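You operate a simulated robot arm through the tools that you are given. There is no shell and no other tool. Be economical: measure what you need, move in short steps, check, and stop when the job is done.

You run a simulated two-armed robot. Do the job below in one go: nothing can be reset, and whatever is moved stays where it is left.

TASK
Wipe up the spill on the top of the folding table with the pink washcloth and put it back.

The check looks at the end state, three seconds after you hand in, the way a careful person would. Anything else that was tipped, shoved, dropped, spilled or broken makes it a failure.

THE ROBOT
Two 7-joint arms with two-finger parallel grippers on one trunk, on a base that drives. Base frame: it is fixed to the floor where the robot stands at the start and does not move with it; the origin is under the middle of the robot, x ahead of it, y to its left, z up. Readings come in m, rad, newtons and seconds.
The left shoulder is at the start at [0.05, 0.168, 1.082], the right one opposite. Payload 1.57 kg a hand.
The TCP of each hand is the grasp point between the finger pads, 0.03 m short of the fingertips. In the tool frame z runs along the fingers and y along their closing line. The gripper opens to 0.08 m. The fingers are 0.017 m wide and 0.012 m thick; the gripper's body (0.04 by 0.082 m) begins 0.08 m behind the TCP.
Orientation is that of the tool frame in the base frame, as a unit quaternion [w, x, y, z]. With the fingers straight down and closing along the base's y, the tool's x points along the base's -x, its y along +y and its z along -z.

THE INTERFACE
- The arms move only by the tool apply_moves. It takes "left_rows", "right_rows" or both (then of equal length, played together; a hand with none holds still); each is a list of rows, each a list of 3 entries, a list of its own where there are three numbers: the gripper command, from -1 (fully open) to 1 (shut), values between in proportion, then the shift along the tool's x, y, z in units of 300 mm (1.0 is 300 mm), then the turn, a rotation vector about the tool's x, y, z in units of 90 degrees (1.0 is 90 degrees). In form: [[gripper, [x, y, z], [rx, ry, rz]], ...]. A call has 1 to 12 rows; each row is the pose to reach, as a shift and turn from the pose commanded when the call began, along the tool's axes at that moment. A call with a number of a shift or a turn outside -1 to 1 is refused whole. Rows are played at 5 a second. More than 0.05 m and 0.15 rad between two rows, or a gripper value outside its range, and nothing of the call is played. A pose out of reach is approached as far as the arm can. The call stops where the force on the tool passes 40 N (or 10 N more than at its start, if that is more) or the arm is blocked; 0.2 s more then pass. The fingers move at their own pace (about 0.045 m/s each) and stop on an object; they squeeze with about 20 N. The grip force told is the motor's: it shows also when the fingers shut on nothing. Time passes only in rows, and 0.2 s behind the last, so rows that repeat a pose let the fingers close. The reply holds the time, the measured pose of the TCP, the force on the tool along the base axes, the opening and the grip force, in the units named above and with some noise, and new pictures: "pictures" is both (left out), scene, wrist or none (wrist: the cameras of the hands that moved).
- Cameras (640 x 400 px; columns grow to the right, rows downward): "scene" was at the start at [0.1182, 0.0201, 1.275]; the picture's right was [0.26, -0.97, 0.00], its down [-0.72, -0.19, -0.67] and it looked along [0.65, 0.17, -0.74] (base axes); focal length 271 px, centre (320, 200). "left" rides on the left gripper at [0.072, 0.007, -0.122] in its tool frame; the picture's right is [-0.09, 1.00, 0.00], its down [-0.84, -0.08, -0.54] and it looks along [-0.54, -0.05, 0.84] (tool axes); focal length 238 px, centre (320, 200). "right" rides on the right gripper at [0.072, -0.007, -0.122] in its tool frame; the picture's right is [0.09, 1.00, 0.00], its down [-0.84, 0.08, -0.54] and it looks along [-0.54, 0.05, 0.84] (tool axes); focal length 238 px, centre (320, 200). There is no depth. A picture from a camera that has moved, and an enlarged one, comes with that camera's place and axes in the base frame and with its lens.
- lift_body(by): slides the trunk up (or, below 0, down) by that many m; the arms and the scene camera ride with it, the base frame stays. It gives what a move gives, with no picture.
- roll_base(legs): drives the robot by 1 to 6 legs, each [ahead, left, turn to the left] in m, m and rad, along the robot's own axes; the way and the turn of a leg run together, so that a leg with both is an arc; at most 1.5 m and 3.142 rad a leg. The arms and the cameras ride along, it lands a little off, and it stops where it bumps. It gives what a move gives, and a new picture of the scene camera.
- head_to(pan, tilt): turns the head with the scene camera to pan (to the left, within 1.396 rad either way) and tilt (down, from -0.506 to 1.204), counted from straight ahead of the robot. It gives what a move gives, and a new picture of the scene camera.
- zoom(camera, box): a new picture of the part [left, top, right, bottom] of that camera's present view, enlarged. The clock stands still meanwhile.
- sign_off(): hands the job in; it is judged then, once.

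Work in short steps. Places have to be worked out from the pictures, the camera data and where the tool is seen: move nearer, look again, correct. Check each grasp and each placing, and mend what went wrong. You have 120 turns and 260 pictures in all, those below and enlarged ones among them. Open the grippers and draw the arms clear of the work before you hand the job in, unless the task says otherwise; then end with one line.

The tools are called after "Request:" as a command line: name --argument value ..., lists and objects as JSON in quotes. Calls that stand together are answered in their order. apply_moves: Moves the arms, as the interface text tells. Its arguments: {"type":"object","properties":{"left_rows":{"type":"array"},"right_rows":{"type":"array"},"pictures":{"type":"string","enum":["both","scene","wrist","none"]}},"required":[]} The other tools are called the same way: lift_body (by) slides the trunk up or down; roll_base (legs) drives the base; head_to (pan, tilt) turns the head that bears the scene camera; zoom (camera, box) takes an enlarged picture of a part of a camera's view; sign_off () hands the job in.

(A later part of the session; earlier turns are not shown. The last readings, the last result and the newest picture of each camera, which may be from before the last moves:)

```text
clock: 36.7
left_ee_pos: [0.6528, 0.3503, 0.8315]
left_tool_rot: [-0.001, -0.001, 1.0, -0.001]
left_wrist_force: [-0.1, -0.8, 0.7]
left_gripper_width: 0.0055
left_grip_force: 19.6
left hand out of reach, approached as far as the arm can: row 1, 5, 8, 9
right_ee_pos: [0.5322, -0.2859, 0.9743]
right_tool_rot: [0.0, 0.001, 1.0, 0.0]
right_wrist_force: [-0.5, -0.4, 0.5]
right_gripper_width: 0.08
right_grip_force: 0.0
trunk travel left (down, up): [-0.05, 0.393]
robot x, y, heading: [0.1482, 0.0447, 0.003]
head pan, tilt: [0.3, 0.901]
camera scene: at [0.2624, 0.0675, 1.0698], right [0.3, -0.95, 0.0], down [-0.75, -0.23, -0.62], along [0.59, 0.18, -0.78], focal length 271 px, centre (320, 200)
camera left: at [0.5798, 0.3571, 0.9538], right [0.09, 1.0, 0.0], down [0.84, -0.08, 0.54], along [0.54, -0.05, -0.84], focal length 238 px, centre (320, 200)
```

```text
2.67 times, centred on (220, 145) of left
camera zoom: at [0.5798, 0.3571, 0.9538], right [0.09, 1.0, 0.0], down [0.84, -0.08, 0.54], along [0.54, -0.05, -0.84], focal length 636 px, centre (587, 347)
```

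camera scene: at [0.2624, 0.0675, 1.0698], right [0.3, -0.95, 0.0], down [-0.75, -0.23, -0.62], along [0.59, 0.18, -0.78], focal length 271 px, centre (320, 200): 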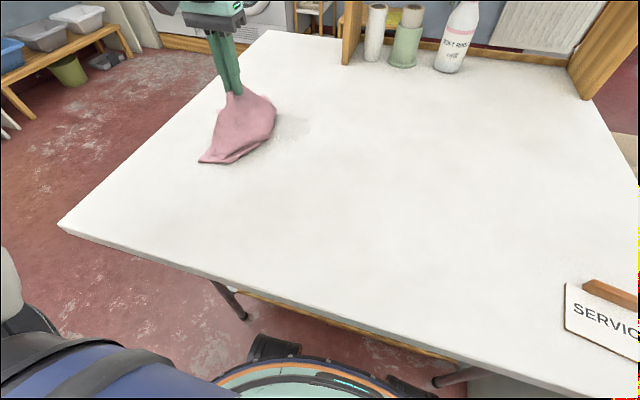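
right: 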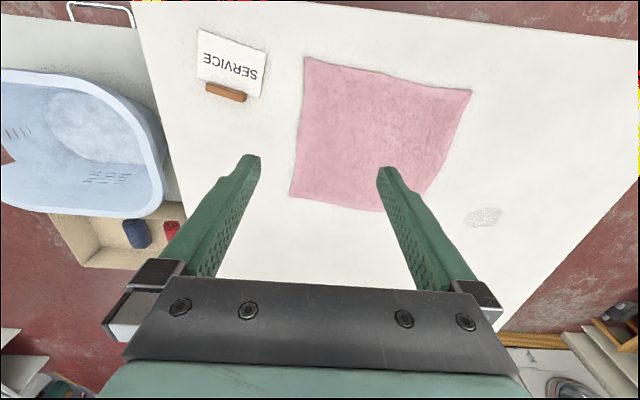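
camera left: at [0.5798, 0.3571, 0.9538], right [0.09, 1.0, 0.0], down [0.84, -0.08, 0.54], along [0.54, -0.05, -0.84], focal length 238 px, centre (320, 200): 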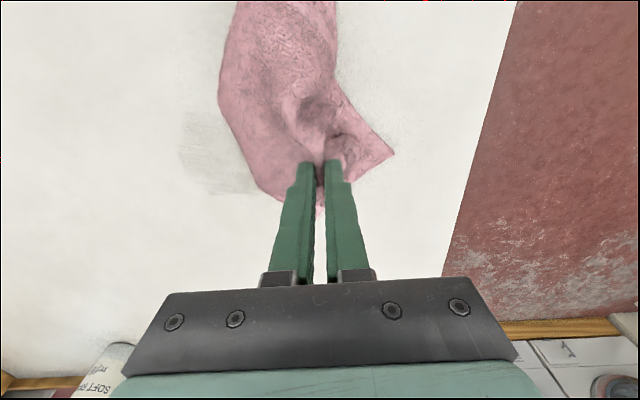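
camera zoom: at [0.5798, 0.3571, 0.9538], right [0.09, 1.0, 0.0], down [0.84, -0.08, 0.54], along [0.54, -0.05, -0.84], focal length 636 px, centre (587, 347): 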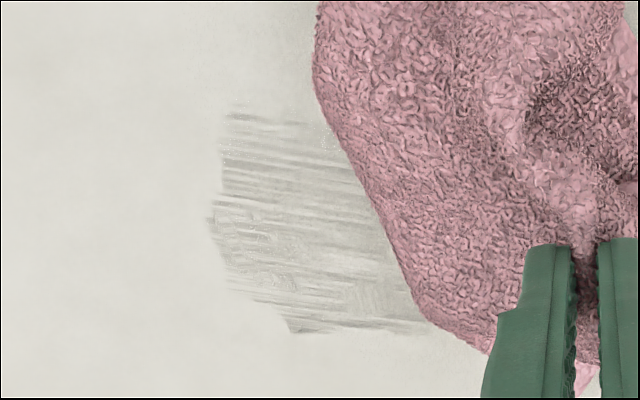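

It's fading, but a streaked area remains over x 0.625–0.71, y 0.20–0.30. The arm was hitting its limit on the inner side, so I'll drive the base right 0.1 m for better reach and scrub again.

Request:
roll_base --legs '[[0.0, -0.1, 0]]'

Request:
apply_moves --left_rows '[[1, [-0.03, 0, 0.08], [0, 0, 0]], [1, [-0.03, 0, 0.16], [0, 0, 0]], [1, [-0.03, -0.13, 0.17], [0, 0, 0]], [1, [-0.03, 0.0, 0.17], [0, 0, 0]], [1, [-0.03, 0.13, 0.17], [0, 0, 0]], [1, [-0.12, 0.06, 0.17], [0, 0, 0]], [1, [-0.12, -0.08, 0.17], [0, 0, 0]], [1, [0.0, -0.15, 0.17], [0, 0, 0]], [1, [0.1, -0.07, 0.17], [0, 0, 0]], [1, [0.1, 0.07, 0.17], [0, 0, 0]], [1, [0.0, 0.15, 0.17], [0, 0, 0]], [1, [0.0, 0.0, 0.17], [0, 0, 0]]]' --pictures "none"

```text
clock: 37.9
left_ee_pos: [0.6519, 0.2505, 0.8335]
left_tool_rot: [0.0, -0.002, 1.0, 0.001]
left_wrist_force: [-0.5, 0.1, 0.4]
left_gripper_width: 0.0055
left_grip_force: 20.2
right_ee_pos: [0.5314, -0.3865, 0.9741]
right_tool_rot: [0.0, 0.0, 1.0, 0.0]
right_wrist_force: [0.0, 0.1, 0.2]
right_gripper_width: 0.0798
right_grip_force: 0.1
trunk travel left (down, up): [-0.05, 0.393]
robot x, y, heading: [0.1508, -0.0534, 0.006]
head pan, tilt: [0.3, 0.901]
camera scene: at [0.2625, -0.0322, 1.0699], right [0.3, -0.95, 0.0], down [-0.75, -0.23, -0.62], along [0.59, 0.18, -0.78], focal length 271 px, centre (320, 200)
```

scene: 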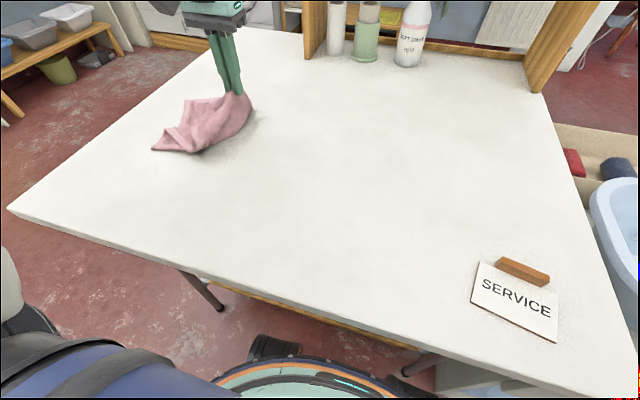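

```text
clock: 40.5
left_ee_pos: [0.6522, 0.2541, 0.7812]
left_tool_rot: [0.0, -0.003, 1.0, 0.0]
left_wrist_force: [0.4, -0.6, 3.8]
left_gripper_width: 0.0053
left_grip_force: 20.2
right_ee_pos: [0.5307, -0.3868, 0.9742]
right_tool_rot: [0.0, -0.001, 1.0, 0.0]
right_wrist_force: [0.4, 0.2, 0.1]
right_gripper_width: 0.08
right_grip_force: 0.0
trunk travel left (down, up): [-0.05, 0.393]
robot x, y, heading: [0.1497, -0.0537, 0.0]
head pan, tilt: [0.3, 0.901]
```

All strokes were in reach. One more round slightly firmer, then I'll move off to the left to look.

Request:
apply_moves --left_rows '[[1, [0, 0, 0.015], [0, 0, 0]], [1, [-0.05, -0.13, 0.015], [0, 0, 0]], [1, [-0.05, 0.0, 0.015], [0, 0, 0]], [1, [-0.05, 0.13, 0.015], [0, 0, 0]], [1, [-0.1, 0.0, 0.015], [0, 0, 0]], [1, [-0.15, -0.13, 0.015], [0, 0, 0]], [1, [-0.15, 0.02, 0.015], [0, 0, 0]], [1, [-0.1, 0.14, 0.015], [0, 0, 0]], [1, [0.0, 0.05, 0.015], [0, 0, 0]], [1, [0.03, -0.1, 0.015], [0, 0, 0]], [1, [0.08, 0.0, 0.015], [0, 0, 0]], [1, [0.05, 0.13, 0.015], [0, 0, 0]]]' --pictures "none"

Request:
apply_moves --left_rows '[[1, [0, 0.1, -0.1], [0, 0, 0]], [1, [0, 0.2, -0.2], [0, 0, 0]], [1, [0.03, 0.3, -0.3], [0, 0, 0]]]'

Request:
zoom --camera "scene" --box '[180, 70, 340, 170]'

```text
clock: 43.1
left_ee_pos: [0.6377, 0.2862, 0.7767]
left_tool_rot: [0.003, 0.0, 1.0, -0.001]
left_wrist_force: [-0.5, -5.8, 23.6]
left_gripper_width: 0.0055
left_grip_force: 20.2
right_ee_pos: [0.5297, -0.388, 0.9749]
right_tool_rot: [0.001, 0.001, 1.0, 0.0]
right_wrist_force: [-0.2, 0.3, -0.4]
right_gripper_width: 0.0799
right_grip_force: 0.0
trunk travel left (down, up): [-0.05, 0.393]
robot x, y, heading: [0.153, -0.0557, -0.003]
head pan, tilt: [0.3, 0.901]
```

```text
clock: 43.9
left_ee_pos: [0.6281, 0.3803, 0.8671]
left_tool_rot: [-0.001, -0.002, 1.0, 0.0]
left_wrist_force: [0.2, 0.5, -0.4]
left_gripper_width: 0.0054
left_grip_force: 19.9
right_ee_pos: [0.5324, -0.3852, 0.9745]
right_tool_rot: [0.0, 0.0, 1.0, 0.0]
right_wrist_force: [0.3, 0.4, -0.3]
right_gripper_width: 0.0801
right_grip_force: 0.0
trunk travel left (down, up): [-0.05, 0.393]
robot x, y, heading: [0.1486, -0.0574, 0.002]
head pan, tilt: [0.3, 0.901]
camera scene: at [0.2626, -0.0321, 1.0698], right [0.3, -0.95, 0.0], down [-0.75, -0.23, -0.62], along [0.59, 0.18, -0.78], focal length 271 px, centre (320, 200)
camera left: at [0.5567, 0.3862, 0.9874], right [0.09, 1.0, 0.0], down [0.84, -0.07, 0.54], along [0.54, -0.05, -0.84], focal length 238 px, centre (320, 200)
```

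scene: 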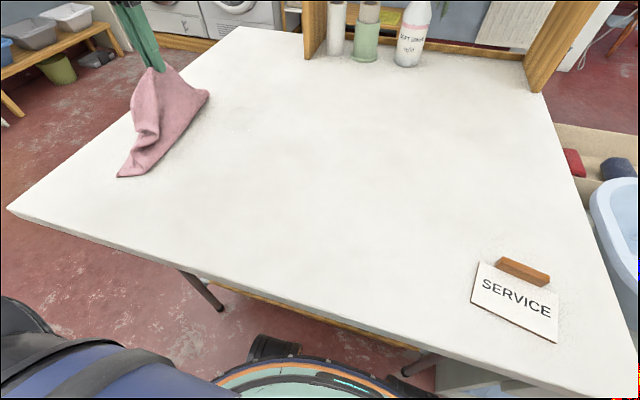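
left: 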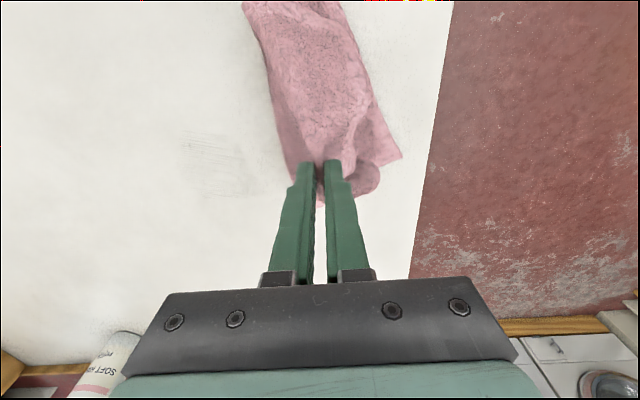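

```text
4.00 times, centred on (260, 120) of scene
camera zoom: at [0.2626, -0.0321, 1.0698], right [0.3, -0.95, 0.0], down [-0.75, -0.23, -0.62], along [0.59, 0.18, -0.78], focal length 1085 px, centre (560, 520)
```

zoom: 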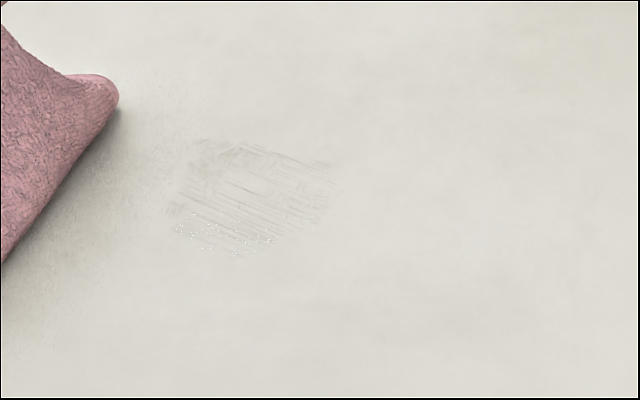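

Nearly gone; only faint streaks remain over x 0.62–0.70, y 0.22–0.30. Two more scrub rounds.

Request:
apply_moves --left_rows '[[1, [0, -0.14, 0.0], [0, 0, 0]], [1, [-0.05, -0.28, 0.0], [0, 0, 0]], [1, [-0.1, -0.4, 0.0], [0, 0, 0]], [1, [-0.1, -0.4, 0.14], [0, 0, 0]], [1, [-0.1, -0.4, 0.27], [0, 0, 0]], [1, [-0.1, -0.4, 0.3], [0, 0, 0]]]' --pictures "none"

Request:
apply_moves --left_rows '[[1, [0, -0.14, 0.0], [0, 0, 0]], [1, [0, 0.0, 0.0], [0, 0, 0]], [1, [0, 0.14, 0.0], [0, 0, 0]], [1, [0.05, 0.0, 0.0], [0, 0, 0]], [1, [0.05, -0.14, 0.0], [0, 0, 0]], [1, [0.1, 0, 0.0], [0, 0, 0]], [1, [0.1, 0.14, 0.0], [0, 0, 0]], [1, [0.15, 0.0, 0.0], [0, 0, 0]], [1, [0.15, -0.13, 0.0], [0, 0, 0]], [1, [0.05, -0.05, 0.0], [0, 0, 0]], [1, [-0.08, 0.0, 0.0], [0, 0, 0]], [1, [-0.08, 0.14, 0.0], [0, 0, 0]]]' --pictures "none"

Request:
apply_moves --left_rows '[[1, [-0.03, -0.14, 0.0], [0, 0, 0]], [1, [-0.03, -0.28, 0.0], [0, 0, 0]], [1, [0.05, -0.14, 0.0], [0, 0, 0]], [1, [0.05, 0.0, 0.0], [0, 0, 0]], [1, [0.1, -0.14, 0.0], [0, 0, 0]], [1, [0.1, -0.28, 0.0], [0, 0, 0]], [1, [0.17, -0.14, 0.0], [0, 0, 0]], [1, [0.17, 0.0, 0.0], [0, 0, 0]], [1, [0.23, -0.14, 0.0], [0, 0, 0]], [1, [0.23, 0.0, 0.0], [0, 0, 0]], [1, [0.15, 0.1, -0.1], [0, 0, 0]], [1, [0.15, 0.2, -0.2], [0, 0, 0]]]'

Request:
zoom --camera "scene" --box '[180, 70, 340, 170]'

```text
clock: 45.3
left_ee_pos: [0.6584, 0.2557, 0.7815]
left_tool_rot: [0.003, -0.002, 1.0, 0.0]
left_wrist_force: [0.2, -0.7, 7.4]
left_gripper_width: 0.0057
left_grip_force: 20.1
right_ee_pos: [0.5313, -0.3867, 0.9745]
right_tool_rot: [0.0, 0.0, 1.0, 0.001]
right_wrist_force: [0.3, 0.5, 0.2]
right_gripper_width: 0.0801
right_grip_force: 0.0
trunk travel left (down, up): [-0.05, 0.393]
robot x, y, heading: [0.1504, -0.0534, 0.002]
head pan, tilt: [0.3, 0.901]
```

```text
clock: 47.9
left_ee_pos: [0.6813, 0.303, 0.7779]
left_tool_rot: [0.002, -0.001, 1.0, 0.001]
left_wrist_force: [0.2, -2.7, 11.0]
left_gripper_width: 0.0059
left_grip_force: 20.0
right_ee_pos: [0.5316, -0.3871, 0.975]
right_tool_rot: [0.0, 0.0, 1.0, 0.0]
right_wrist_force: [0.4, -0.4, 0.5]
right_gripper_width: 0.08
right_grip_force: 0.0
trunk travel left (down, up): [-0.05, 0.393]
robot x, y, heading: [0.1484, -0.0544, -0.001]
head pan, tilt: [0.3, 0.901]
```

```text
clock: 50.5
left_ee_pos: [0.633, 0.3614, 0.8366]
left_tool_rot: [-0.001, -0.001, 1.0, 0.001]
left_wrist_force: [0.6, -0.9, -0.7]
left_gripper_width: 0.0056
left_grip_force: 19.5
right_ee_pos: [0.5313, -0.3865, 0.9736]
right_tool_rot: [0.0, 0.0, 1.0, 0.0]
right_wrist_force: [-0.1, -0.5, 0.4]
right_gripper_width: 0.0802
right_grip_force: 0.1
trunk travel left (down, up): [-0.05, 0.393]
robot x, y, heading: [0.1481, -0.0554, -0.002]
head pan, tilt: [0.3, 0.901]
camera scene: at [0.2626, -0.0322, 1.0698], right [0.3, -0.95, 0.0], down [-0.75, -0.23, -0.62], along [0.59, 0.18, -0.78], focal length 271 px, centre (320, 200)
camera left: at [0.5611, 0.3673, 0.9582], right [0.09, 1.0, 0.0], down [0.84, -0.08, 0.54], along [0.54, -0.05, -0.84], focal length 238 px, centre (320, 200)
```

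scene: 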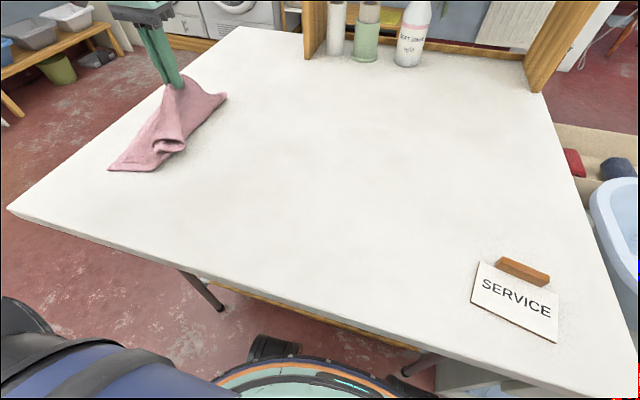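
left: 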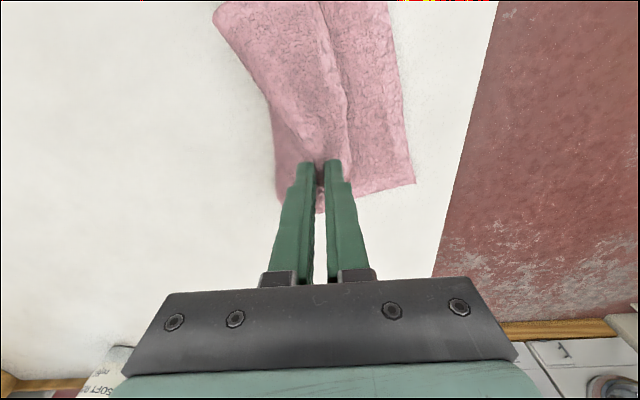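

```text
4.00 times, centred on (260, 120) of scene
camera zoom: at [0.2626, -0.0322, 1.0698], right [0.3, -0.95, 0.0], down [-0.75, -0.23, -0.62], along [0.59, 0.18, -0.78], focal length 1085 px, centre (560, 520)
```

zoom: 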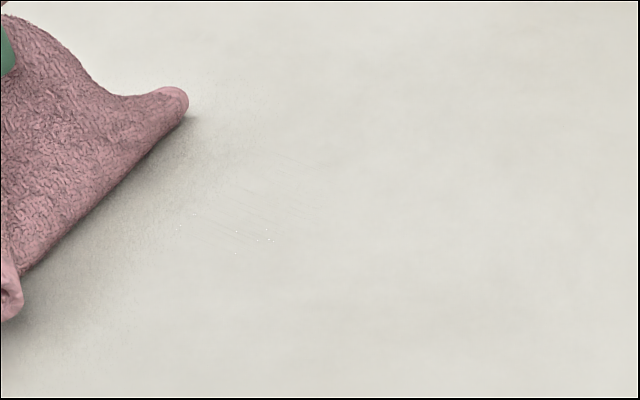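

Just a few specks left near x 0.62–0.66. One last scrub concentrated there.

Request:
apply_moves --left_rows '[[1, [0, -0.14, 0.0], [0, 0, 0]], [1, [-0.02, -0.28, 0.0], [0, 0, 0]], [1, [-0.04, -0.34, 0.1], [0, 0, 0]], [1, [-0.04, -0.34, 0.19], [0, 0, 0]], [1, [-0.04, -0.48, 0.2], [0, 0, 0]], [1, [-0.04, -0.34, 0.2], [0, 0, 0]], [1, [-0.04, -0.2, 0.2], [0, 0, 0]], [1, [0.0, -0.34, 0.2], [0, 0, 0]], [1, [0.0, -0.48, 0.2], [0, 0, 0]], [1, [0.04, -0.34, 0.2], [0, 0, 0]], [1, [0.04, -0.2, 0.2], [0, 0, 0]], [1, [0.0, -0.34, 0.2], [0, 0, 0]]]' --pictures "none"

Request:
apply_moves --left_rows '[[1, [-0.12, -0.1, 0.0], [0, 0, 0]], [1, [-0.12, 0.04, 0.0], [0, 0, 0]], [1, [-0.08, 0.12, 0.0], [0, 0, 0]], [1, [-0.08, -0.02, 0.0], [0, 0, 0]], [1, [-0.08, -0.14, 0.0], [0, 0, 0]], [1, [0.0, 0.0, 0.0], [0, 0, 0]], [1, [0.0, 0.14, 0.0], [0, 0, 0]], [1, [0.06, 0.02, 0.0], [0, 0, 0]], [1, [0.06, -0.12, 0.0], [0, 0, 0]], [1, [0.03, 0.0, 0.0], [0, 0, 0]], [1, [0.03, 0.14, -0.06], [0, 0, 0]], [1, [0.03, 0.28, -0.1], [0, 0, 0]]]' --pictures "none"

Request:
apply_moves --left_rows '[[1, [0.05, 0.05, -0.15], [0, 0, 0]], [1, [0.1, 0.1, -0.3], [0, 0, 0]], [1, [0.15, 0.1, -0.45], [0, 0, 0]]]' --pictures "wrist"

Request:
zoom --camera "scene" --box '[180, 70, 340, 170]'

```text
clock: 53.1
left_ee_pos: [0.6384, 0.2562, 0.7793]
left_tool_rot: [0.0, -0.001, 1.0, 0.0]
left_wrist_force: [-0.3, -0.2, 1.1]
left_gripper_width: 0.0059
left_grip_force: 20.4
right_ee_pos: [0.5318, -0.3876, 0.9741]
right_tool_rot: [0.0, 0.0, 1.0, 0.0]
right_wrist_force: [0.1, 1.0, 0.0]
right_gripper_width: 0.0799
right_grip_force: 0.1
trunk travel left (down, up): [-0.05, 0.393]
robot x, y, heading: [0.1452, -0.0567, -0.001]
head pan, tilt: [0.3, 0.901]
```

```text
clock: 55.7
left_ee_pos: [0.6286, 0.3434, 0.807]
left_tool_rot: [0.001, -0.001, 1.0, 0.0]
left_wrist_force: [-0.2, -0.3, -0.4]
left_gripper_width: 0.0058
left_grip_force: 19.9
right_ee_pos: [0.5309, -0.3866, 0.975]
right_tool_rot: [-0.001, 0.0, 1.0, 0.0]
right_wrist_force: [0.1, -0.1, 0.2]
right_gripper_width: 0.0802
right_grip_force: 0.1
trunk travel left (down, up): [-0.05, 0.393]
robot x, y, heading: [0.1486, -0.0557, -0.004]
head pan, tilt: [0.3, 0.901]
```

```text
clock: 56.5
left_ee_pos: [0.5835, 0.3705, 0.9418]
left_tool_rot: [0.001, -0.001, 1.0, -0.001]
left_wrist_force: [-0.1, 0.0, -0.6]
left_gripper_width: 0.0059
left_grip_force: 20.2
right_ee_pos: [0.5307, -0.3869, 0.9731]
right_tool_rot: [0.0, 0.001, 1.0, 0.0]
right_wrist_force: [0.7, 0.3, -1.4]
right_gripper_width: 0.0801
right_grip_force: 0.0
trunk travel left (down, up): [-0.05, 0.393]
robot x, y, heading: [0.1498, -0.0558, -0.004]
head pan, tilt: [0.3, 0.901]
camera left: at [0.5121, 0.3774, 1.0631], right [0.09, 1.0, 0.0], down [0.84, -0.07, 0.54], along [0.54, -0.05, -0.84], focal length 238 px, centre (320, 200)
```

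left: 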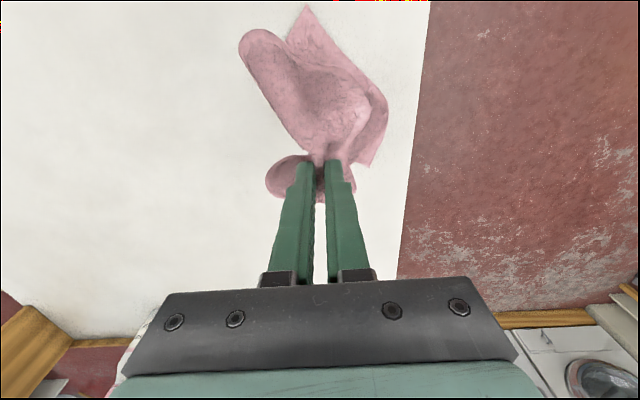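

```text
4.00 times, centred on (260, 120) of scene
camera zoom: at [0.2625, -0.0322, 1.0699], right [0.3, -0.95, 0.0], down [-0.75, -0.23, -0.62], along [0.59, 0.18, -0.78], focal length 1085 px, centre (560, 520)
```

zoom: 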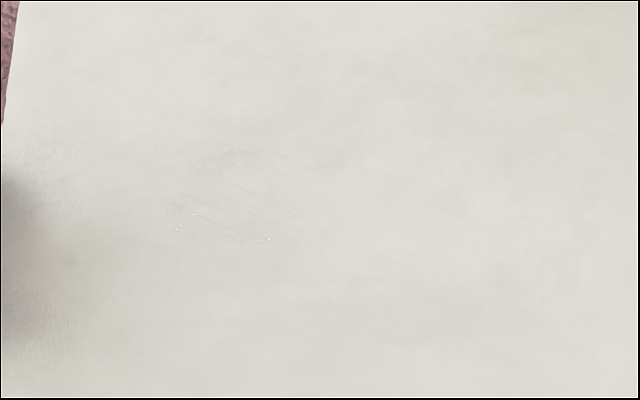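

Faint traces remain. I'll do one more full raster with firmer pressure over x 0.61–0.71, y 0.21–0.31.

Request:
apply_moves --left_rows '[[1, [-0.05, -0.1, 0.1], [0, 0, 0]], [1, [-0.1, -0.2, 0.18], [0, 0, 0]], [1, [-0.16, -0.3, 0.24], [0, 0, 0]], [1, [-0.23, -0.37, 0.3], [0, 0, 0]], [1, [-0.23, -0.37, 0.43], [0, 0, 0]], [1, [-0.23, -0.37, 0.53], [0, 0, 0]], [1, [-0.23, -0.37, 0.55], [0, 0, 0]]]' --pictures "none"

Request:
apply_moves --left_rows '[[1, [-0.1, -0.1, 0.005], [0, 0, 0]], [1, [-0.1, 0.05, 0.005], [0, 0, 0]], [1, [-0.06, 0.17, 0.005], [0, 0, 0]], [1, [-0.06, 0.02, 0.005], [0, 0, 0]], [1, [-0.06, -0.13, 0.005], [0, 0, 0]], [1, [-0.02, 0.0, 0.005], [0, 0, 0]], [1, [-0.02, 0.15, 0.005], [0, 0, 0]], [1, [0.02, 0.0, 0.005], [0, 0, 0]], [1, [0.02, -0.15, 0.005], [0, 0, 0]], [1, [0.06, 0.0, 0.005], [0, 0, 0]], [1, [0.06, 0.15, 0.005], [0, 0, 0]], [1, [0.1, 0.0, 0.005], [0, 0, 0]]]' --pictures "none"

Request:
apply_moves --left_rows '[[1, [0, -0.15, 0.0], [0, 0, 0]], [1, [0.02, 0.0, 0.0], [0, 0, 0]], [1, [0.02, 0.15, 0.0], [0, 0, 0]], [1, [0.05, 0.0, 0.0], [0, 0, 0]], [1, [0.05, -0.12, 0.0], [0, 0, 0]], [1, [-0.03, 0.0, 0.0], [0, 0, 0]], [1, [-0.03, 0.15, 0.0], [0, 0, 0]], [1, [0.0, 0.0, 0.0], [0, 0, 0]], [1, [0.0, -0.12, 0.0], [0, 0, 0]], [1, [0.0, 0.0, 0.0], [0, 0, 0]], [1, [0.0, 0.14, 0], [0, 0, 0]], [1, [0.0, 0.25, -0.1], [0, 0, 0]]]' --pictures "none"

Request:
apply_moves --left_rows '[[1, [0.05, 0.05, -0.15], [0, 0, 0]], [1, [0.1, 0.1, -0.3], [0, 0, 0]], [1, [0.1, 0.1, -0.45], [0, 0, 0]]]' --pictures "scene"

Request:
zoom --camera "scene" --box '[180, 70, 340, 170]'

```text
clock: 58.1
left_ee_pos: [0.6512, 0.2619, 0.7802]
left_tool_rot: [0.003, -0.002, 1.0, 0.0]
left_wrist_force: [-1.4, 2.0, 11.0]
left_gripper_width: 0.0058
left_grip_force: 20.0
right_ee_pos: [0.5314, -0.3863, 0.9741]
right_tool_rot: [0.001, -0.001, 1.0, 0.001]
right_wrist_force: [-0.3, -0.8, 0.8]
right_gripper_width: 0.0797
right_grip_force: 0.1
trunk travel left (down, up): [-0.05, 0.393]
robot x, y, heading: [0.1502, -0.0554, 0.003]
head pan, tilt: [0.3, 0.901]
```

```text
clock: 60.7
left_ee_pos: [0.6264, 0.2608, 0.7791]
left_tool_rot: [0.003, -0.004, 1.0, 0.001]
left_wrist_force: [-0.3, 5.8, 24.7]
left_gripper_width: 0.0059
left_grip_force: 20.2
right_ee_pos: [0.5316, -0.3862, 0.9753]
right_tool_rot: [0.001, 0.0, 1.0, 0.001]
right_wrist_force: [-0.7, 0.2, -0.6]
right_gripper_width: 0.08
right_grip_force: 0.0
trunk travel left (down, up): [-0.05, 0.393]
robot x, y, heading: [0.1443, -0.0553, 0.006]
head pan, tilt: [0.3, 0.901]
```

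```text
clock: 63.3
left_ee_pos: [0.6203, 0.3407, 0.8068]
left_tool_rot: [-0.001, -0.002, 1.0, 0.001]
left_wrist_force: [-0.6, 0.8, 0.2]
left_gripper_width: 0.0063
left_grip_force: 19.6
right_ee_pos: [0.531, -0.3862, 0.9729]
right_tool_rot: [0.0, 0.0, 1.0, 0.0]
right_wrist_force: [0.2, -1.2, 0.5]
right_gripper_width: 0.0802
right_grip_force: 0.1
trunk travel left (down, up): [-0.05, 0.393]
robot x, y, heading: [0.1489, -0.0551, -0.0]
head pan, tilt: [0.3, 0.901]
```

```text
clock: 64.1
left_ee_pos: [0.5905, 0.3652, 0.945]
left_tool_rot: [0.001, -0.001, 1.0, 0.0]
left_wrist_force: [0.0, 0.0, -0.5]
left_gripper_width: 0.0059
left_grip_force: 19.5
right_ee_pos: [0.532, -0.3858, 0.975]
right_tool_rot: [0.0, -0.001, 1.0, 0.0]
right_wrist_force: [-0.6, -0.1, 0.0]
right_gripper_width: 0.0799
right_grip_force: 0.1
trunk travel left (down, up): [-0.05, 0.393]
robot x, y, heading: [0.1489, -0.0533, 0.002]
head pan, tilt: [0.3, 0.901]
camera scene: at [0.2625, -0.0322, 1.0699], right [0.3, -0.95, 0.0], down [-0.75, -0.23, -0.62], along [0.59, 0.18, -0.78], focal length 271 px, centre (320, 200)
```

scene: 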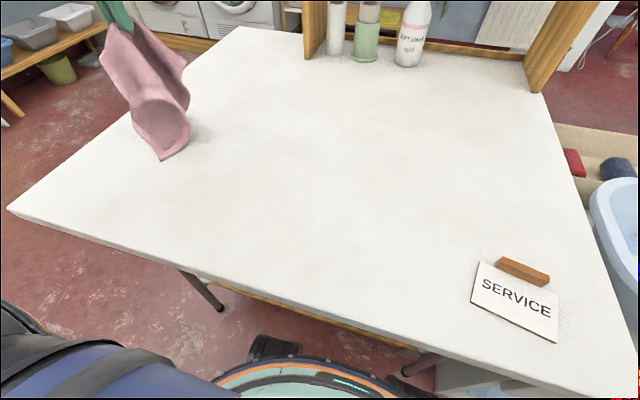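

```text
4.00 times, centred on (260, 120) of scene
camera zoom: at [0.2625, -0.0322, 1.0699], right [0.3, -0.95, 0.0], down [-0.75, -0.23, -0.62], along [0.59, 0.18, -0.78], focal length 1085 px, centre (560, 520)
```

zoom: 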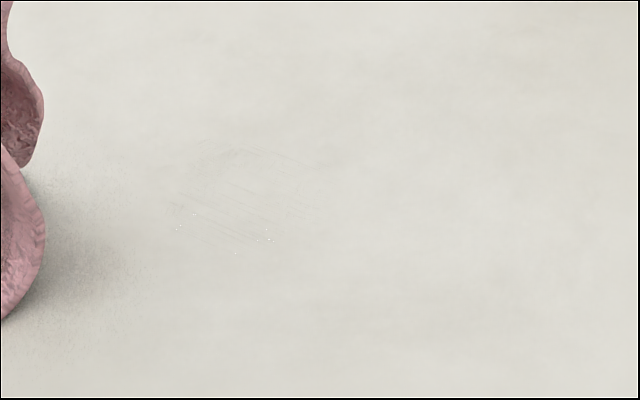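

Almost invisible now. One last pass with cross strokes along x, since the residual streaks run along y.

Request:
apply_moves --left_rows '[[1, [-0.05, -0.1, 0.1], [0, 0, 0]], [1, [-0.1, -0.2, 0.18], [0, 0, 0]], [1, [-0.16, -0.26, 0.24], [0, 0, 0]], [1, [-0.2, -0.26, 0.33], [0, 0, 0]], [1, [-0.2, -0.26, 0.45], [0, 0, 0]], [1, [-0.2, -0.26, 0.55], [0, 0, 0]], [1, [-0.2, -0.26, 0.57], [0, 0, 0]]]' --pictures "none"

Request:
apply_moves --left_rows '[[1, [-0.14, 0.0, 0], [0, 0, 0]], [1, [0.0, -0.03, 0], [0, 0, 0]], [1, [0.13, -0.05, 0], [0, 0, 0]], [1, [0.0, -0.07, 0], [0, 0, 0]], [1, [-0.15, -0.09, 0], [0, 0, 0]], [1, [0.0, -0.12, 0], [0, 0, 0]], [1, [0.14, -0.14, 0], [0, 0, 0]], [1, [0.0, -0.16, 0], [0, 0, 0]], [1, [-0.14, -0.18, 0], [0, 0, 0]], [1, [0.0, -0.2, 0], [0, 0, 0]], [1, [0.14, -0.22, 0], [0, 0, 0]], [1, [0.0, -0.24, 0], [0, 0, 0]]]' --pictures "none"

Request:
apply_moves --left_rows '[[1, [-0.13, 0.03, 0], [0, 0, 0]], [1, [0.0, 0.06, 0], [0, 0, 0]], [1, [0.12, 0.1, 0], [0, 0, 0]], [1, [0.0, 0.14, 0], [0, 0, 0]], [1, [-0.13, 0.16, 0], [0, 0, 0]], [1, [0.0, 0.2, 0], [0, 0, 0]], [1, [0.12, 0.24, 0], [0, 0, 0]], [1, [0.1, 0.36, -0.05], [0, 0, 0]], [1, [0.1, 0.48, -0.12], [0, 0, 0]], [1, [0.1, 0.5, -0.27], [0, 0, 0]], [1, [0.1, 0.5, -0.42], [0, 0, 0]], [1, [0.1, 0.5, -0.55], [0, 0, 0]]]' --pictures "scene"

Request:
zoom --camera "scene" --box '[180, 70, 340, 170]'

```text
clock: 65.7
left_ee_pos: [0.6552, 0.2877, 0.7827]
left_tool_rot: [0.012, -0.002, 1.0, 0.0]
left_wrist_force: [-3.9, 1.2, 22.6]
left_gripper_width: 0.0054
left_grip_force: 19.9
right_ee_pos: [0.5302, -0.388, 0.9744]
right_tool_rot: [0.001, 0.0, 1.0, 0.001]
right_wrist_force: [0.3, -0.2, 0.9]
right_gripper_width: 0.0798
right_grip_force: 0.0
trunk travel left (down, up): [-0.05, 0.393]
robot x, y, heading: [0.1484, -0.055, 0.0]
head pan, tilt: [0.3, 0.901]
stopped in row 7 (left hand): the force on the tool passed its limit (the readings are from after the stop); the commanded pose is now the measured one
```

```text
clock: 68.2
left_ee_pos: [0.6279, 0.2177, 0.7828]
left_tool_rot: [0.013, -0.003, 1.0, -0.002]
left_wrist_force: [-2.5, -0.4, 20.1]
left_gripper_width: 0.0057
left_grip_force: 20.1
right_ee_pos: [0.5307, -0.3869, 0.9738]
right_tool_rot: [0.001, -0.001, 1.0, 0.002]
right_wrist_force: [0.6, -0.3, -1.0]
right_gripper_width: 0.08
right_grip_force: 0.1
trunk travel left (down, up): [-0.05, 0.393]
robot x, y, heading: [0.1461, -0.0548, 0.004]
head pan, tilt: [0.3, 0.901]
stopped in row 12 (left hand): the force on the tool passed its limit (the readings are from after the stop); the commanded pose is now the measured one
```

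```text
clock: 70.8
left_ee_pos: [0.5976, 0.3667, 0.9438]
left_tool_rot: [0.008, -0.004, 1.0, -0.001]
left_wrist_force: [0.4, 0.3, -0.8]
left_gripper_width: 0.0053
left_grip_force: 20.0
right_ee_pos: [0.5312, -0.3858, 0.9747]
right_tool_rot: [0.0, -0.001, 1.0, 0.0]
right_wrist_force: [-0.7, -0.3, 0.5]
right_gripper_width: 0.0801
right_grip_force: 0.0
trunk travel left (down, up): [-0.05, 0.393]
robot x, y, heading: [0.1452, -0.0569, -0.002]
head pan, tilt: [0.3, 0.901]
camera scene: at [0.2625, -0.032, 1.0699], right [0.3, -0.95, 0.0], down [-0.75, -0.23, -0.62], along [0.59, 0.18, -0.78], focal length 271 px, centre (320, 200)
```

scene: 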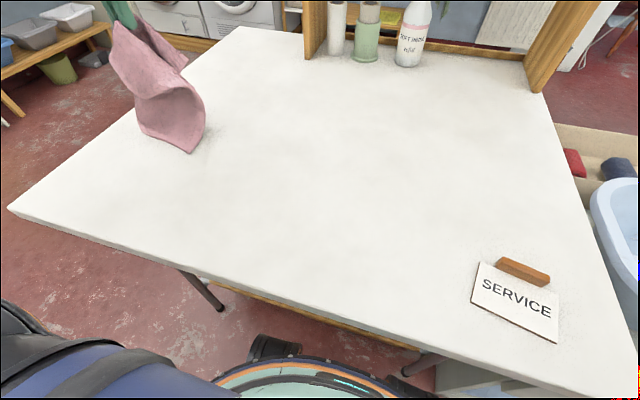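

```text
4.00 times, centred on (260, 120) of scene
camera zoom: at [0.2625, -0.032, 1.0699], right [0.3, -0.95, 0.0], down [-0.75, -0.23, -0.62], along [0.59, 0.18, -0.78], focal length 1085 px, centre (560, 520)
```

zoom: 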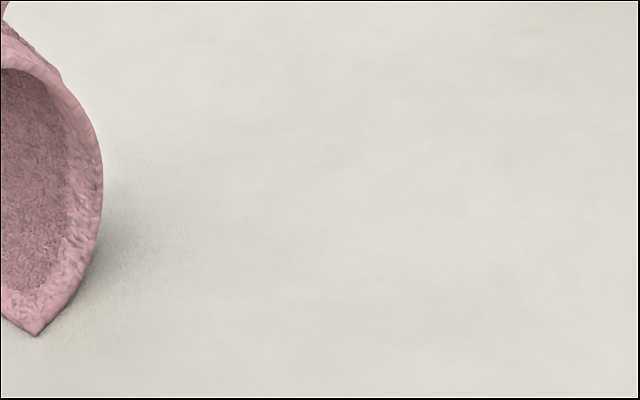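

The table is spotless now. To put the cloth back (original centre about (0.54, -0.005)), I'll raise the trunk so the cloth hangs clear, then back up a little and drive right.

Request:
lift_body --by 0.1

Request:
roll_base --legs '[[-0.09, 0, 0], [0, -0.3, 0]]'

```text
clock: 72.1
left_ee_pos: [0.5961, 0.3665, 1.0442]
left_tool_rot: [0.008, -0.003, 1.0, 0.0]
left_wrist_force: [-1.1, -0.3, -0.5]
left_gripper_width: 0.0051
left_grip_force: 19.8
right_ee_pos: [0.5322, -0.3862, 1.0736]
right_tool_rot: [0.0, -0.001, 1.0, 0.0]
right_wrist_force: [0.5, -0.3, -0.3]
right_gripper_width: 0.0798
right_grip_force: 0.0
trunk travel left (down, up): [-0.15, 0.293]
robot x, y, heading: [0.1489, -0.055, -0.001]
head pan, tilt: [0.3, 0.901]
```

```text
clock: 74.9
left_ee_pos: [0.5062, 0.0652, 1.0442]
left_tool_rot: [0.009, -0.003, 1.0, -0.001]
left_wrist_force: [-0.1, -0.7, -0.5]
left_gripper_width: 0.005
left_grip_force: 20.4
right_ee_pos: [0.4406, -0.6889, 1.0744]
right_tool_rot: [0.0, -0.001, 1.0, 0.0]
right_wrist_force: [-0.5, -0.3, -0.3]
right_gripper_width: 0.08
right_grip_force: 0.1
trunk travel left (down, up): [-0.15, 0.293]
robot x, y, heading: [0.0599, -0.3561, 0.002]
head pan, tilt: [0.3, 0.901]
camera scene: at [0.1717, -0.334, 1.1699], right [0.3, -0.95, 0.0], down [-0.75, -0.23, -0.62], along [0.59, 0.18, -0.78], focal length 271 px, centre (320, 200)
```

scene: 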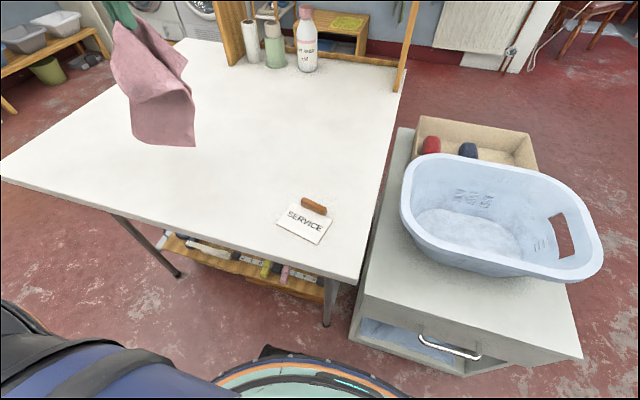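

Now swing the hand right to about (0.55, -0.13), keeping the cloth above the sign.

Request:
apply_moves --left_rows '[[1, [-0.03, -0.12, 0], [0, 0, 0]], [1, [-0.07, -0.26, 0], [0, 0, 0]], [1, [-0.12, -0.4, 0], [0, 0, 0]], [1, [-0.15, -0.54, 0], [0, 0, 0]], [1, [-0.15, -0.65, 0], [0, 0, 0]], [1, [-0.15, -0.65, 0], [0, 0, 0]]]'

```text
clock: 76.3
left_ee_pos: [0.538, -0.1235, 1.0374]
left_tool_rot: [0.009, -0.004, 1.0, 0.0]
left_wrist_force: [-0.3, 0.0, 0.1]
left_gripper_width: 0.005
left_grip_force: 19.9
left hand out of reach, approached as far as the arm can: row 4, 5, 6
right_ee_pos: [0.4402, -0.6874, 1.0736]
right_tool_rot: [0.0, -0.001, 1.0, 0.0]
right_wrist_force: [-0.6, -0.6, -0.5]
right_gripper_width: 0.0799
right_grip_force: 0.1
trunk travel left (down, up): [-0.15, 0.293]
robot x, y, heading: [0.0575, -0.3569, 0.001]
head pan, tilt: [0.3, 0.901]
camera scene: at [0.1714, -0.3339, 1.17], right [0.3, -0.95, 0.0], down [-0.75, -0.23, -0.62], along [0.59, 0.18, -0.78], focal length 271 px, centre (320, 200)
camera left: at [0.4648, -0.1174, 1.1575], right [0.08, 1.0, 0.0], down [0.83, -0.07, 0.56], along [0.56, -0.05, -0.83], focal length 238 px, centre (320, 200)
```

scene: 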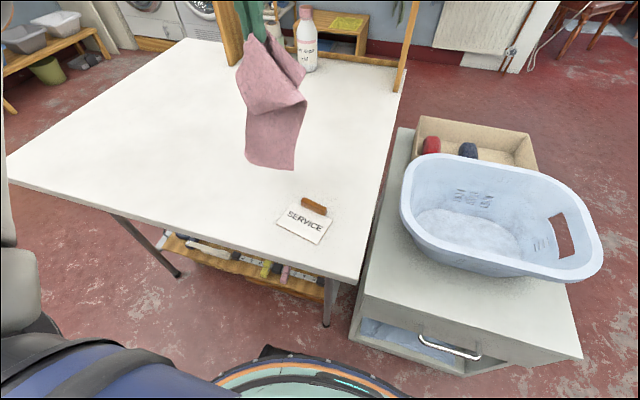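
left: 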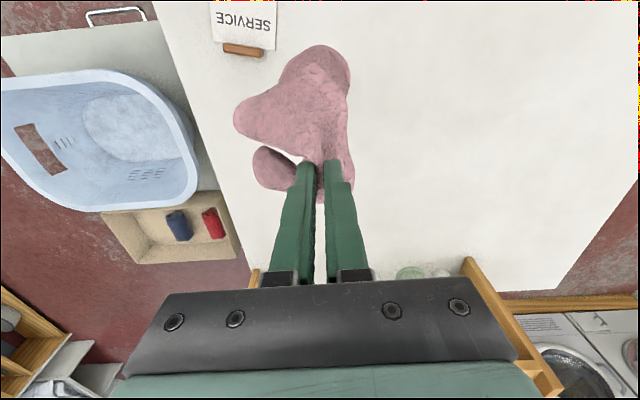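

The cloth hangs clear of the sign. I'll lower the trunk so the free edge just reaches the table.

Request:
lift_body --by -0.08

Request:
zoom --camera "scene" --box '[160, 20, 400, 260]'

```text
clock: 77.4
left_ee_pos: [0.5396, -0.1227, 0.9582]
left_tool_rot: [0.011, -0.003, 1.0, 0.0]
left_wrist_force: [0.3, 1.1, 0.3]
left_gripper_width: 0.0049
left_grip_force: 20.1
right_ee_pos: [0.4399, -0.688, 0.9939]
right_tool_rot: [-0.001, -0.001, 1.0, 0.0]
right_wrist_force: [1.0, -0.2, 0.3]
right_gripper_width: 0.0802
right_grip_force: 0.0
trunk travel left (down, up): [-0.07, 0.373]
robot x, y, heading: [0.0556, -0.3532, 0.003]
head pan, tilt: [0.3, 0.901]
```

```text
1.67 times, centred on (280, 140) of scene
camera zoom: at [0.1716, -0.3338, 1.09], right [0.3, -0.95, 0.0], down [-0.75, -0.23, -0.62], along [0.59, 0.18, -0.78], focal length 452 px, centre (387, 300)
```

zoom: 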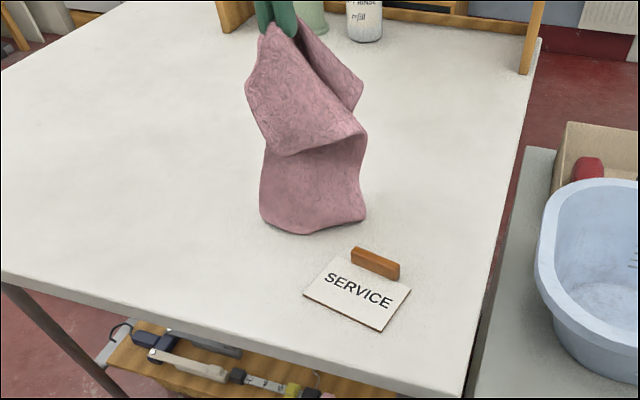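

The free edge is resting on the table, clear of the sign. Now I'll lay it down by sweeping left while descending.

Request:
apply_moves --left_rows '[[1, [0, 0.1, 0.05], [0, 0, 0]], [1, [0, 0.22, 0.12], [0, 0, 0]], [1, [-0.02, 0.34, 0.2], [0, 0, 0]], [1, [-0.03, 0.46, 0.3], [0, 0, 0]], [1, [-0.04, 0.56, 0.42], [0, 0, 0]], [1, [-0.04, 0.64, 0.52], [0, 0, 0]], [1, [-0.04, 0.68, 0.59], [0, 0, 0]], [1, [-0.04, 0.7, 0.6], [0, 0, 0]]]'

```text
clock: 79.2
left_ee_pos: [0.5529, 0.0832, 0.7779]
left_tool_rot: [0.01, -0.003, 1.0, -0.001]
left_wrist_force: [0.3, -1.4, 4.6]
left_gripper_width: 0.0053
left_grip_force: 20.5
right_ee_pos: [0.4406, -0.6888, 0.9946]
right_tool_rot: [0.001, -0.001, 1.0, 0.0]
right_wrist_force: [0.1, 0.3, 0.4]
right_gripper_width: 0.0799
right_grip_force: 0.1
trunk travel left (down, up): [-0.07, 0.373]
robot x, y, heading: [0.0526, -0.3584, 0.002]
head pan, tilt: [0.3, 0.901]
camera scene: at [0.1713, -0.3342, 1.0901], right [0.3, -0.95, 0.0], down [-0.75, -0.23, -0.62], along [0.59, 0.18, -0.78], focal length 271 px, centre (320, 200)
camera left: at [0.479, 0.0896, 0.8979], right [0.09, 1.0, 0.0], down [0.83, -0.07, 0.56], along [0.56, -0.05, -0.83], focal length 238 px, centre (320, 200)
```

scene: 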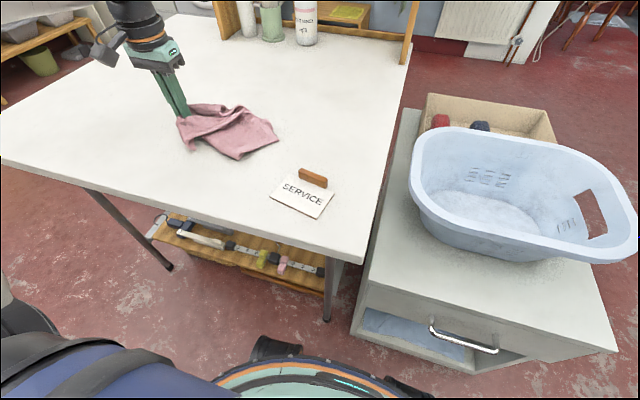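
left: 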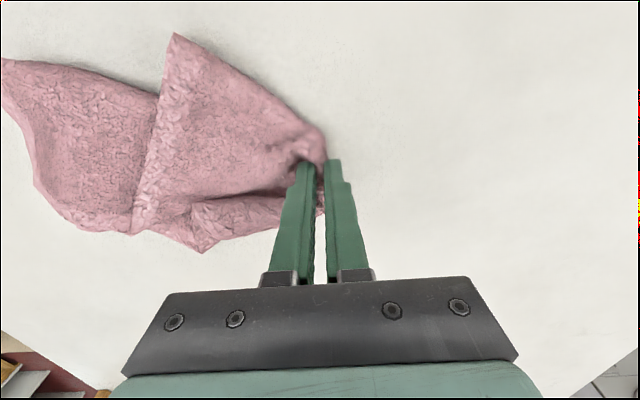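

The cloth is back in place, but its two left corners are folded over. I'll release, lift, and take a good look before straightening them.

Request:
apply_moves --left_rows '[[0.6, [0, 0, 0], [0, 0, 0]], [0.3, [0, 0, 0], [0, 0, 0]], [0.3, [0, 0, -0.1], [0, 0, 0]], [0.3, [0, 0.0, -0.25], [0, 0, 0]], [0, [0, 0.1, -0.35], [0, 0, 0]], [0, [0, 0.25, -0.35], [0, 0, 0]]]'

Request:
zoom --camera "scene" --box '[140, 70, 340, 220]'

```text
clock: 80.6
left_ee_pos: [0.5533, 0.1606, 0.8831]
left_tool_rot: [0.008, -0.003, 1.0, -0.001]
left_wrist_force: [-0.9, -0.1, 0.2]
left_gripper_width: 0.04
left_grip_force: 0.0
right_ee_pos: [0.4416, -0.6886, 0.9945]
right_tool_rot: [0.0, -0.002, 1.0, 0.001]
right_wrist_force: [0.4, -0.4, 0.0]
right_gripper_width: 0.08
right_grip_force: 0.1
trunk travel left (down, up): [-0.07, 0.373]
robot x, y, heading: [0.0609, -0.3526, 0.002]
head pan, tilt: [0.3, 0.901]
camera scene: at [0.1717, -0.3338, 1.0899], right [0.3, -0.95, 0.0], down [-0.75, -0.23, -0.62], along [0.59, 0.18, -0.78], focal length 271 px, centre (320, 200)
camera left: at [0.4799, 0.1675, 1.003], right [0.09, 1.0, 0.0], down [0.83, -0.07, 0.56], along [0.55, -0.05, -0.83], focal length 238 px, centre (320, 200)
```

scene: 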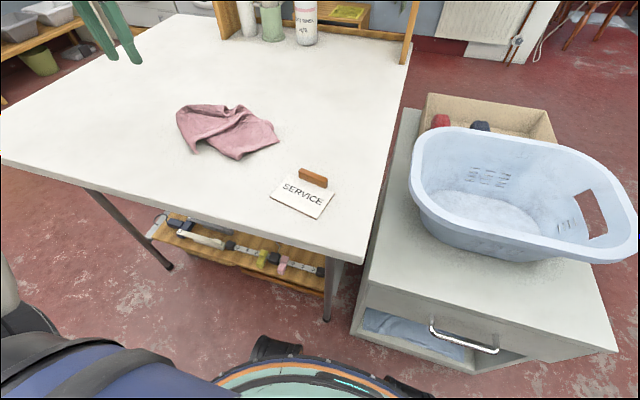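
left: 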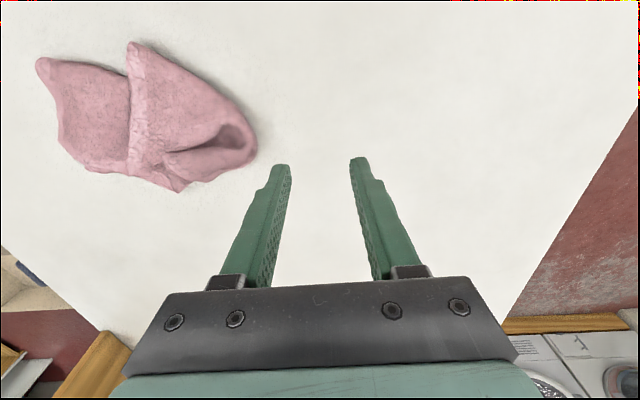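

```text
2.67 times, centred on (240, 145) of scene
camera zoom: at [0.1717, -0.3338, 1.0899], right [0.3, -0.95, 0.0], down [-0.75, -0.23, -0.62], along [0.59, 0.18, -0.78], focal length 724 px, centre (533, 347)
```

zoom: 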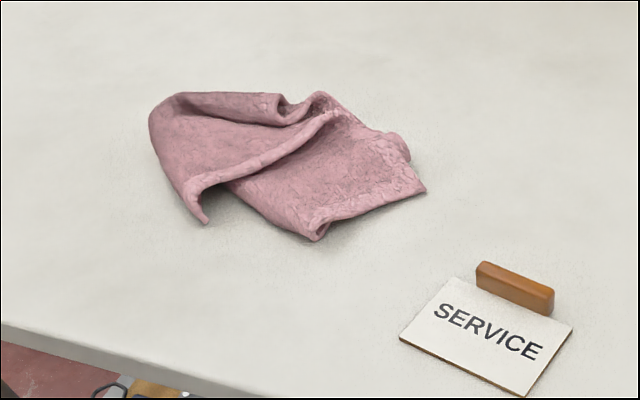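

The near-left corner flap's tip is at about (0.472, 0.002), overhanging the table. I'll pinch it to pull it out toward (0.436, 0.128).

Request:
apply_moves --left_rows '[[0, [0.08, -0.13, 0.0], [0, 0, 0]], [0, [0.16, -0.26, 0.0], [0, 0, 0]], [0, [0.24, -0.39, 0], [0, 0, 0]], [0, [0.25, -0.52, 0.05], [0, 0, 0]], [0, [0.25, -0.52, 0.18], [0, 0, 0]], [0, [0.25, -0.52, 0.27], [0, 0, 0]]]'

Request:
zoom --camera "scene" --box '[140, 70, 340, 220]'

```text
clock: 82.0
left_ee_pos: [0.4807, 0.0026, 0.8001]
left_tool_rot: [0.01, -0.003, 1.0, -0.001]
left_wrist_force: [-0.2, -0.4, 0.7]
left_gripper_width: 0.0402
left_grip_force: 0.1
right_ee_pos: [0.4404, -0.6885, 0.9948]
right_tool_rot: [0.0, -0.001, 1.0, 0.0]
right_wrist_force: [0.5, 0.4, 0.6]
right_gripper_width: 0.08
right_grip_force: 0.0
trunk travel left (down, up): [-0.07, 0.373]
robot x, y, heading: [0.0572, -0.3533, 0.004]
head pan, tilt: [0.3, 0.901]
camera scene: at [0.1716, -0.3337, 1.0899], right [0.3, -0.95, 0.0], down [-0.75, -0.23, -0.62], along [0.59, 0.18, -0.78], focal length 271 px, centre (320, 200)
camera left: at [0.4059, 0.0082, 0.9194], right [0.08, 1.0, 0.0], down [0.83, -0.07, 0.56], along [0.56, -0.05, -0.83], focal length 238 px, centre (320, 200)
```

scene: 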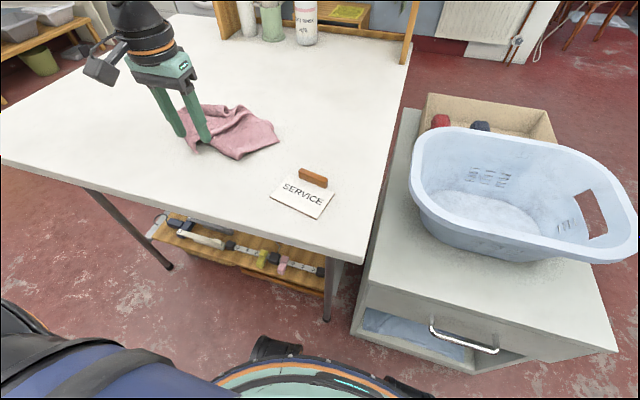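
left: 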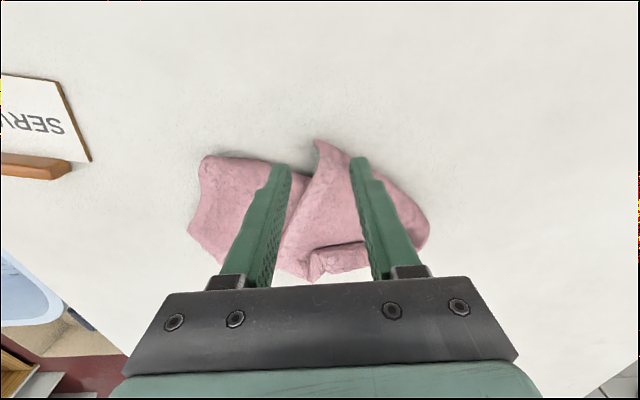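

```text
2.67 times, centred on (240, 145) of scene
camera zoom: at [0.1716, -0.3337, 1.0899], right [0.3, -0.95, 0.0], down [-0.75, -0.23, -0.62], along [0.59, 0.18, -0.78], focal length 724 px, centre (533, 347)
```

zoom: 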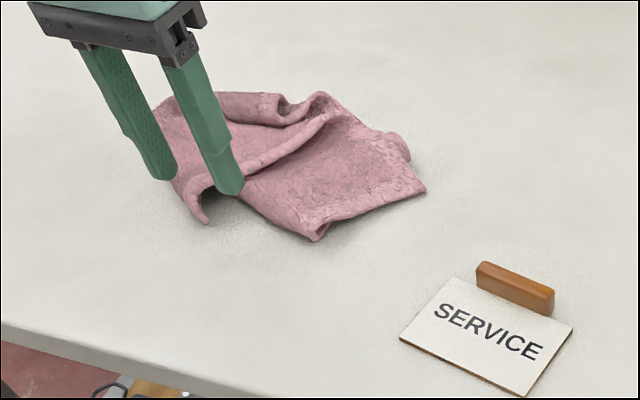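

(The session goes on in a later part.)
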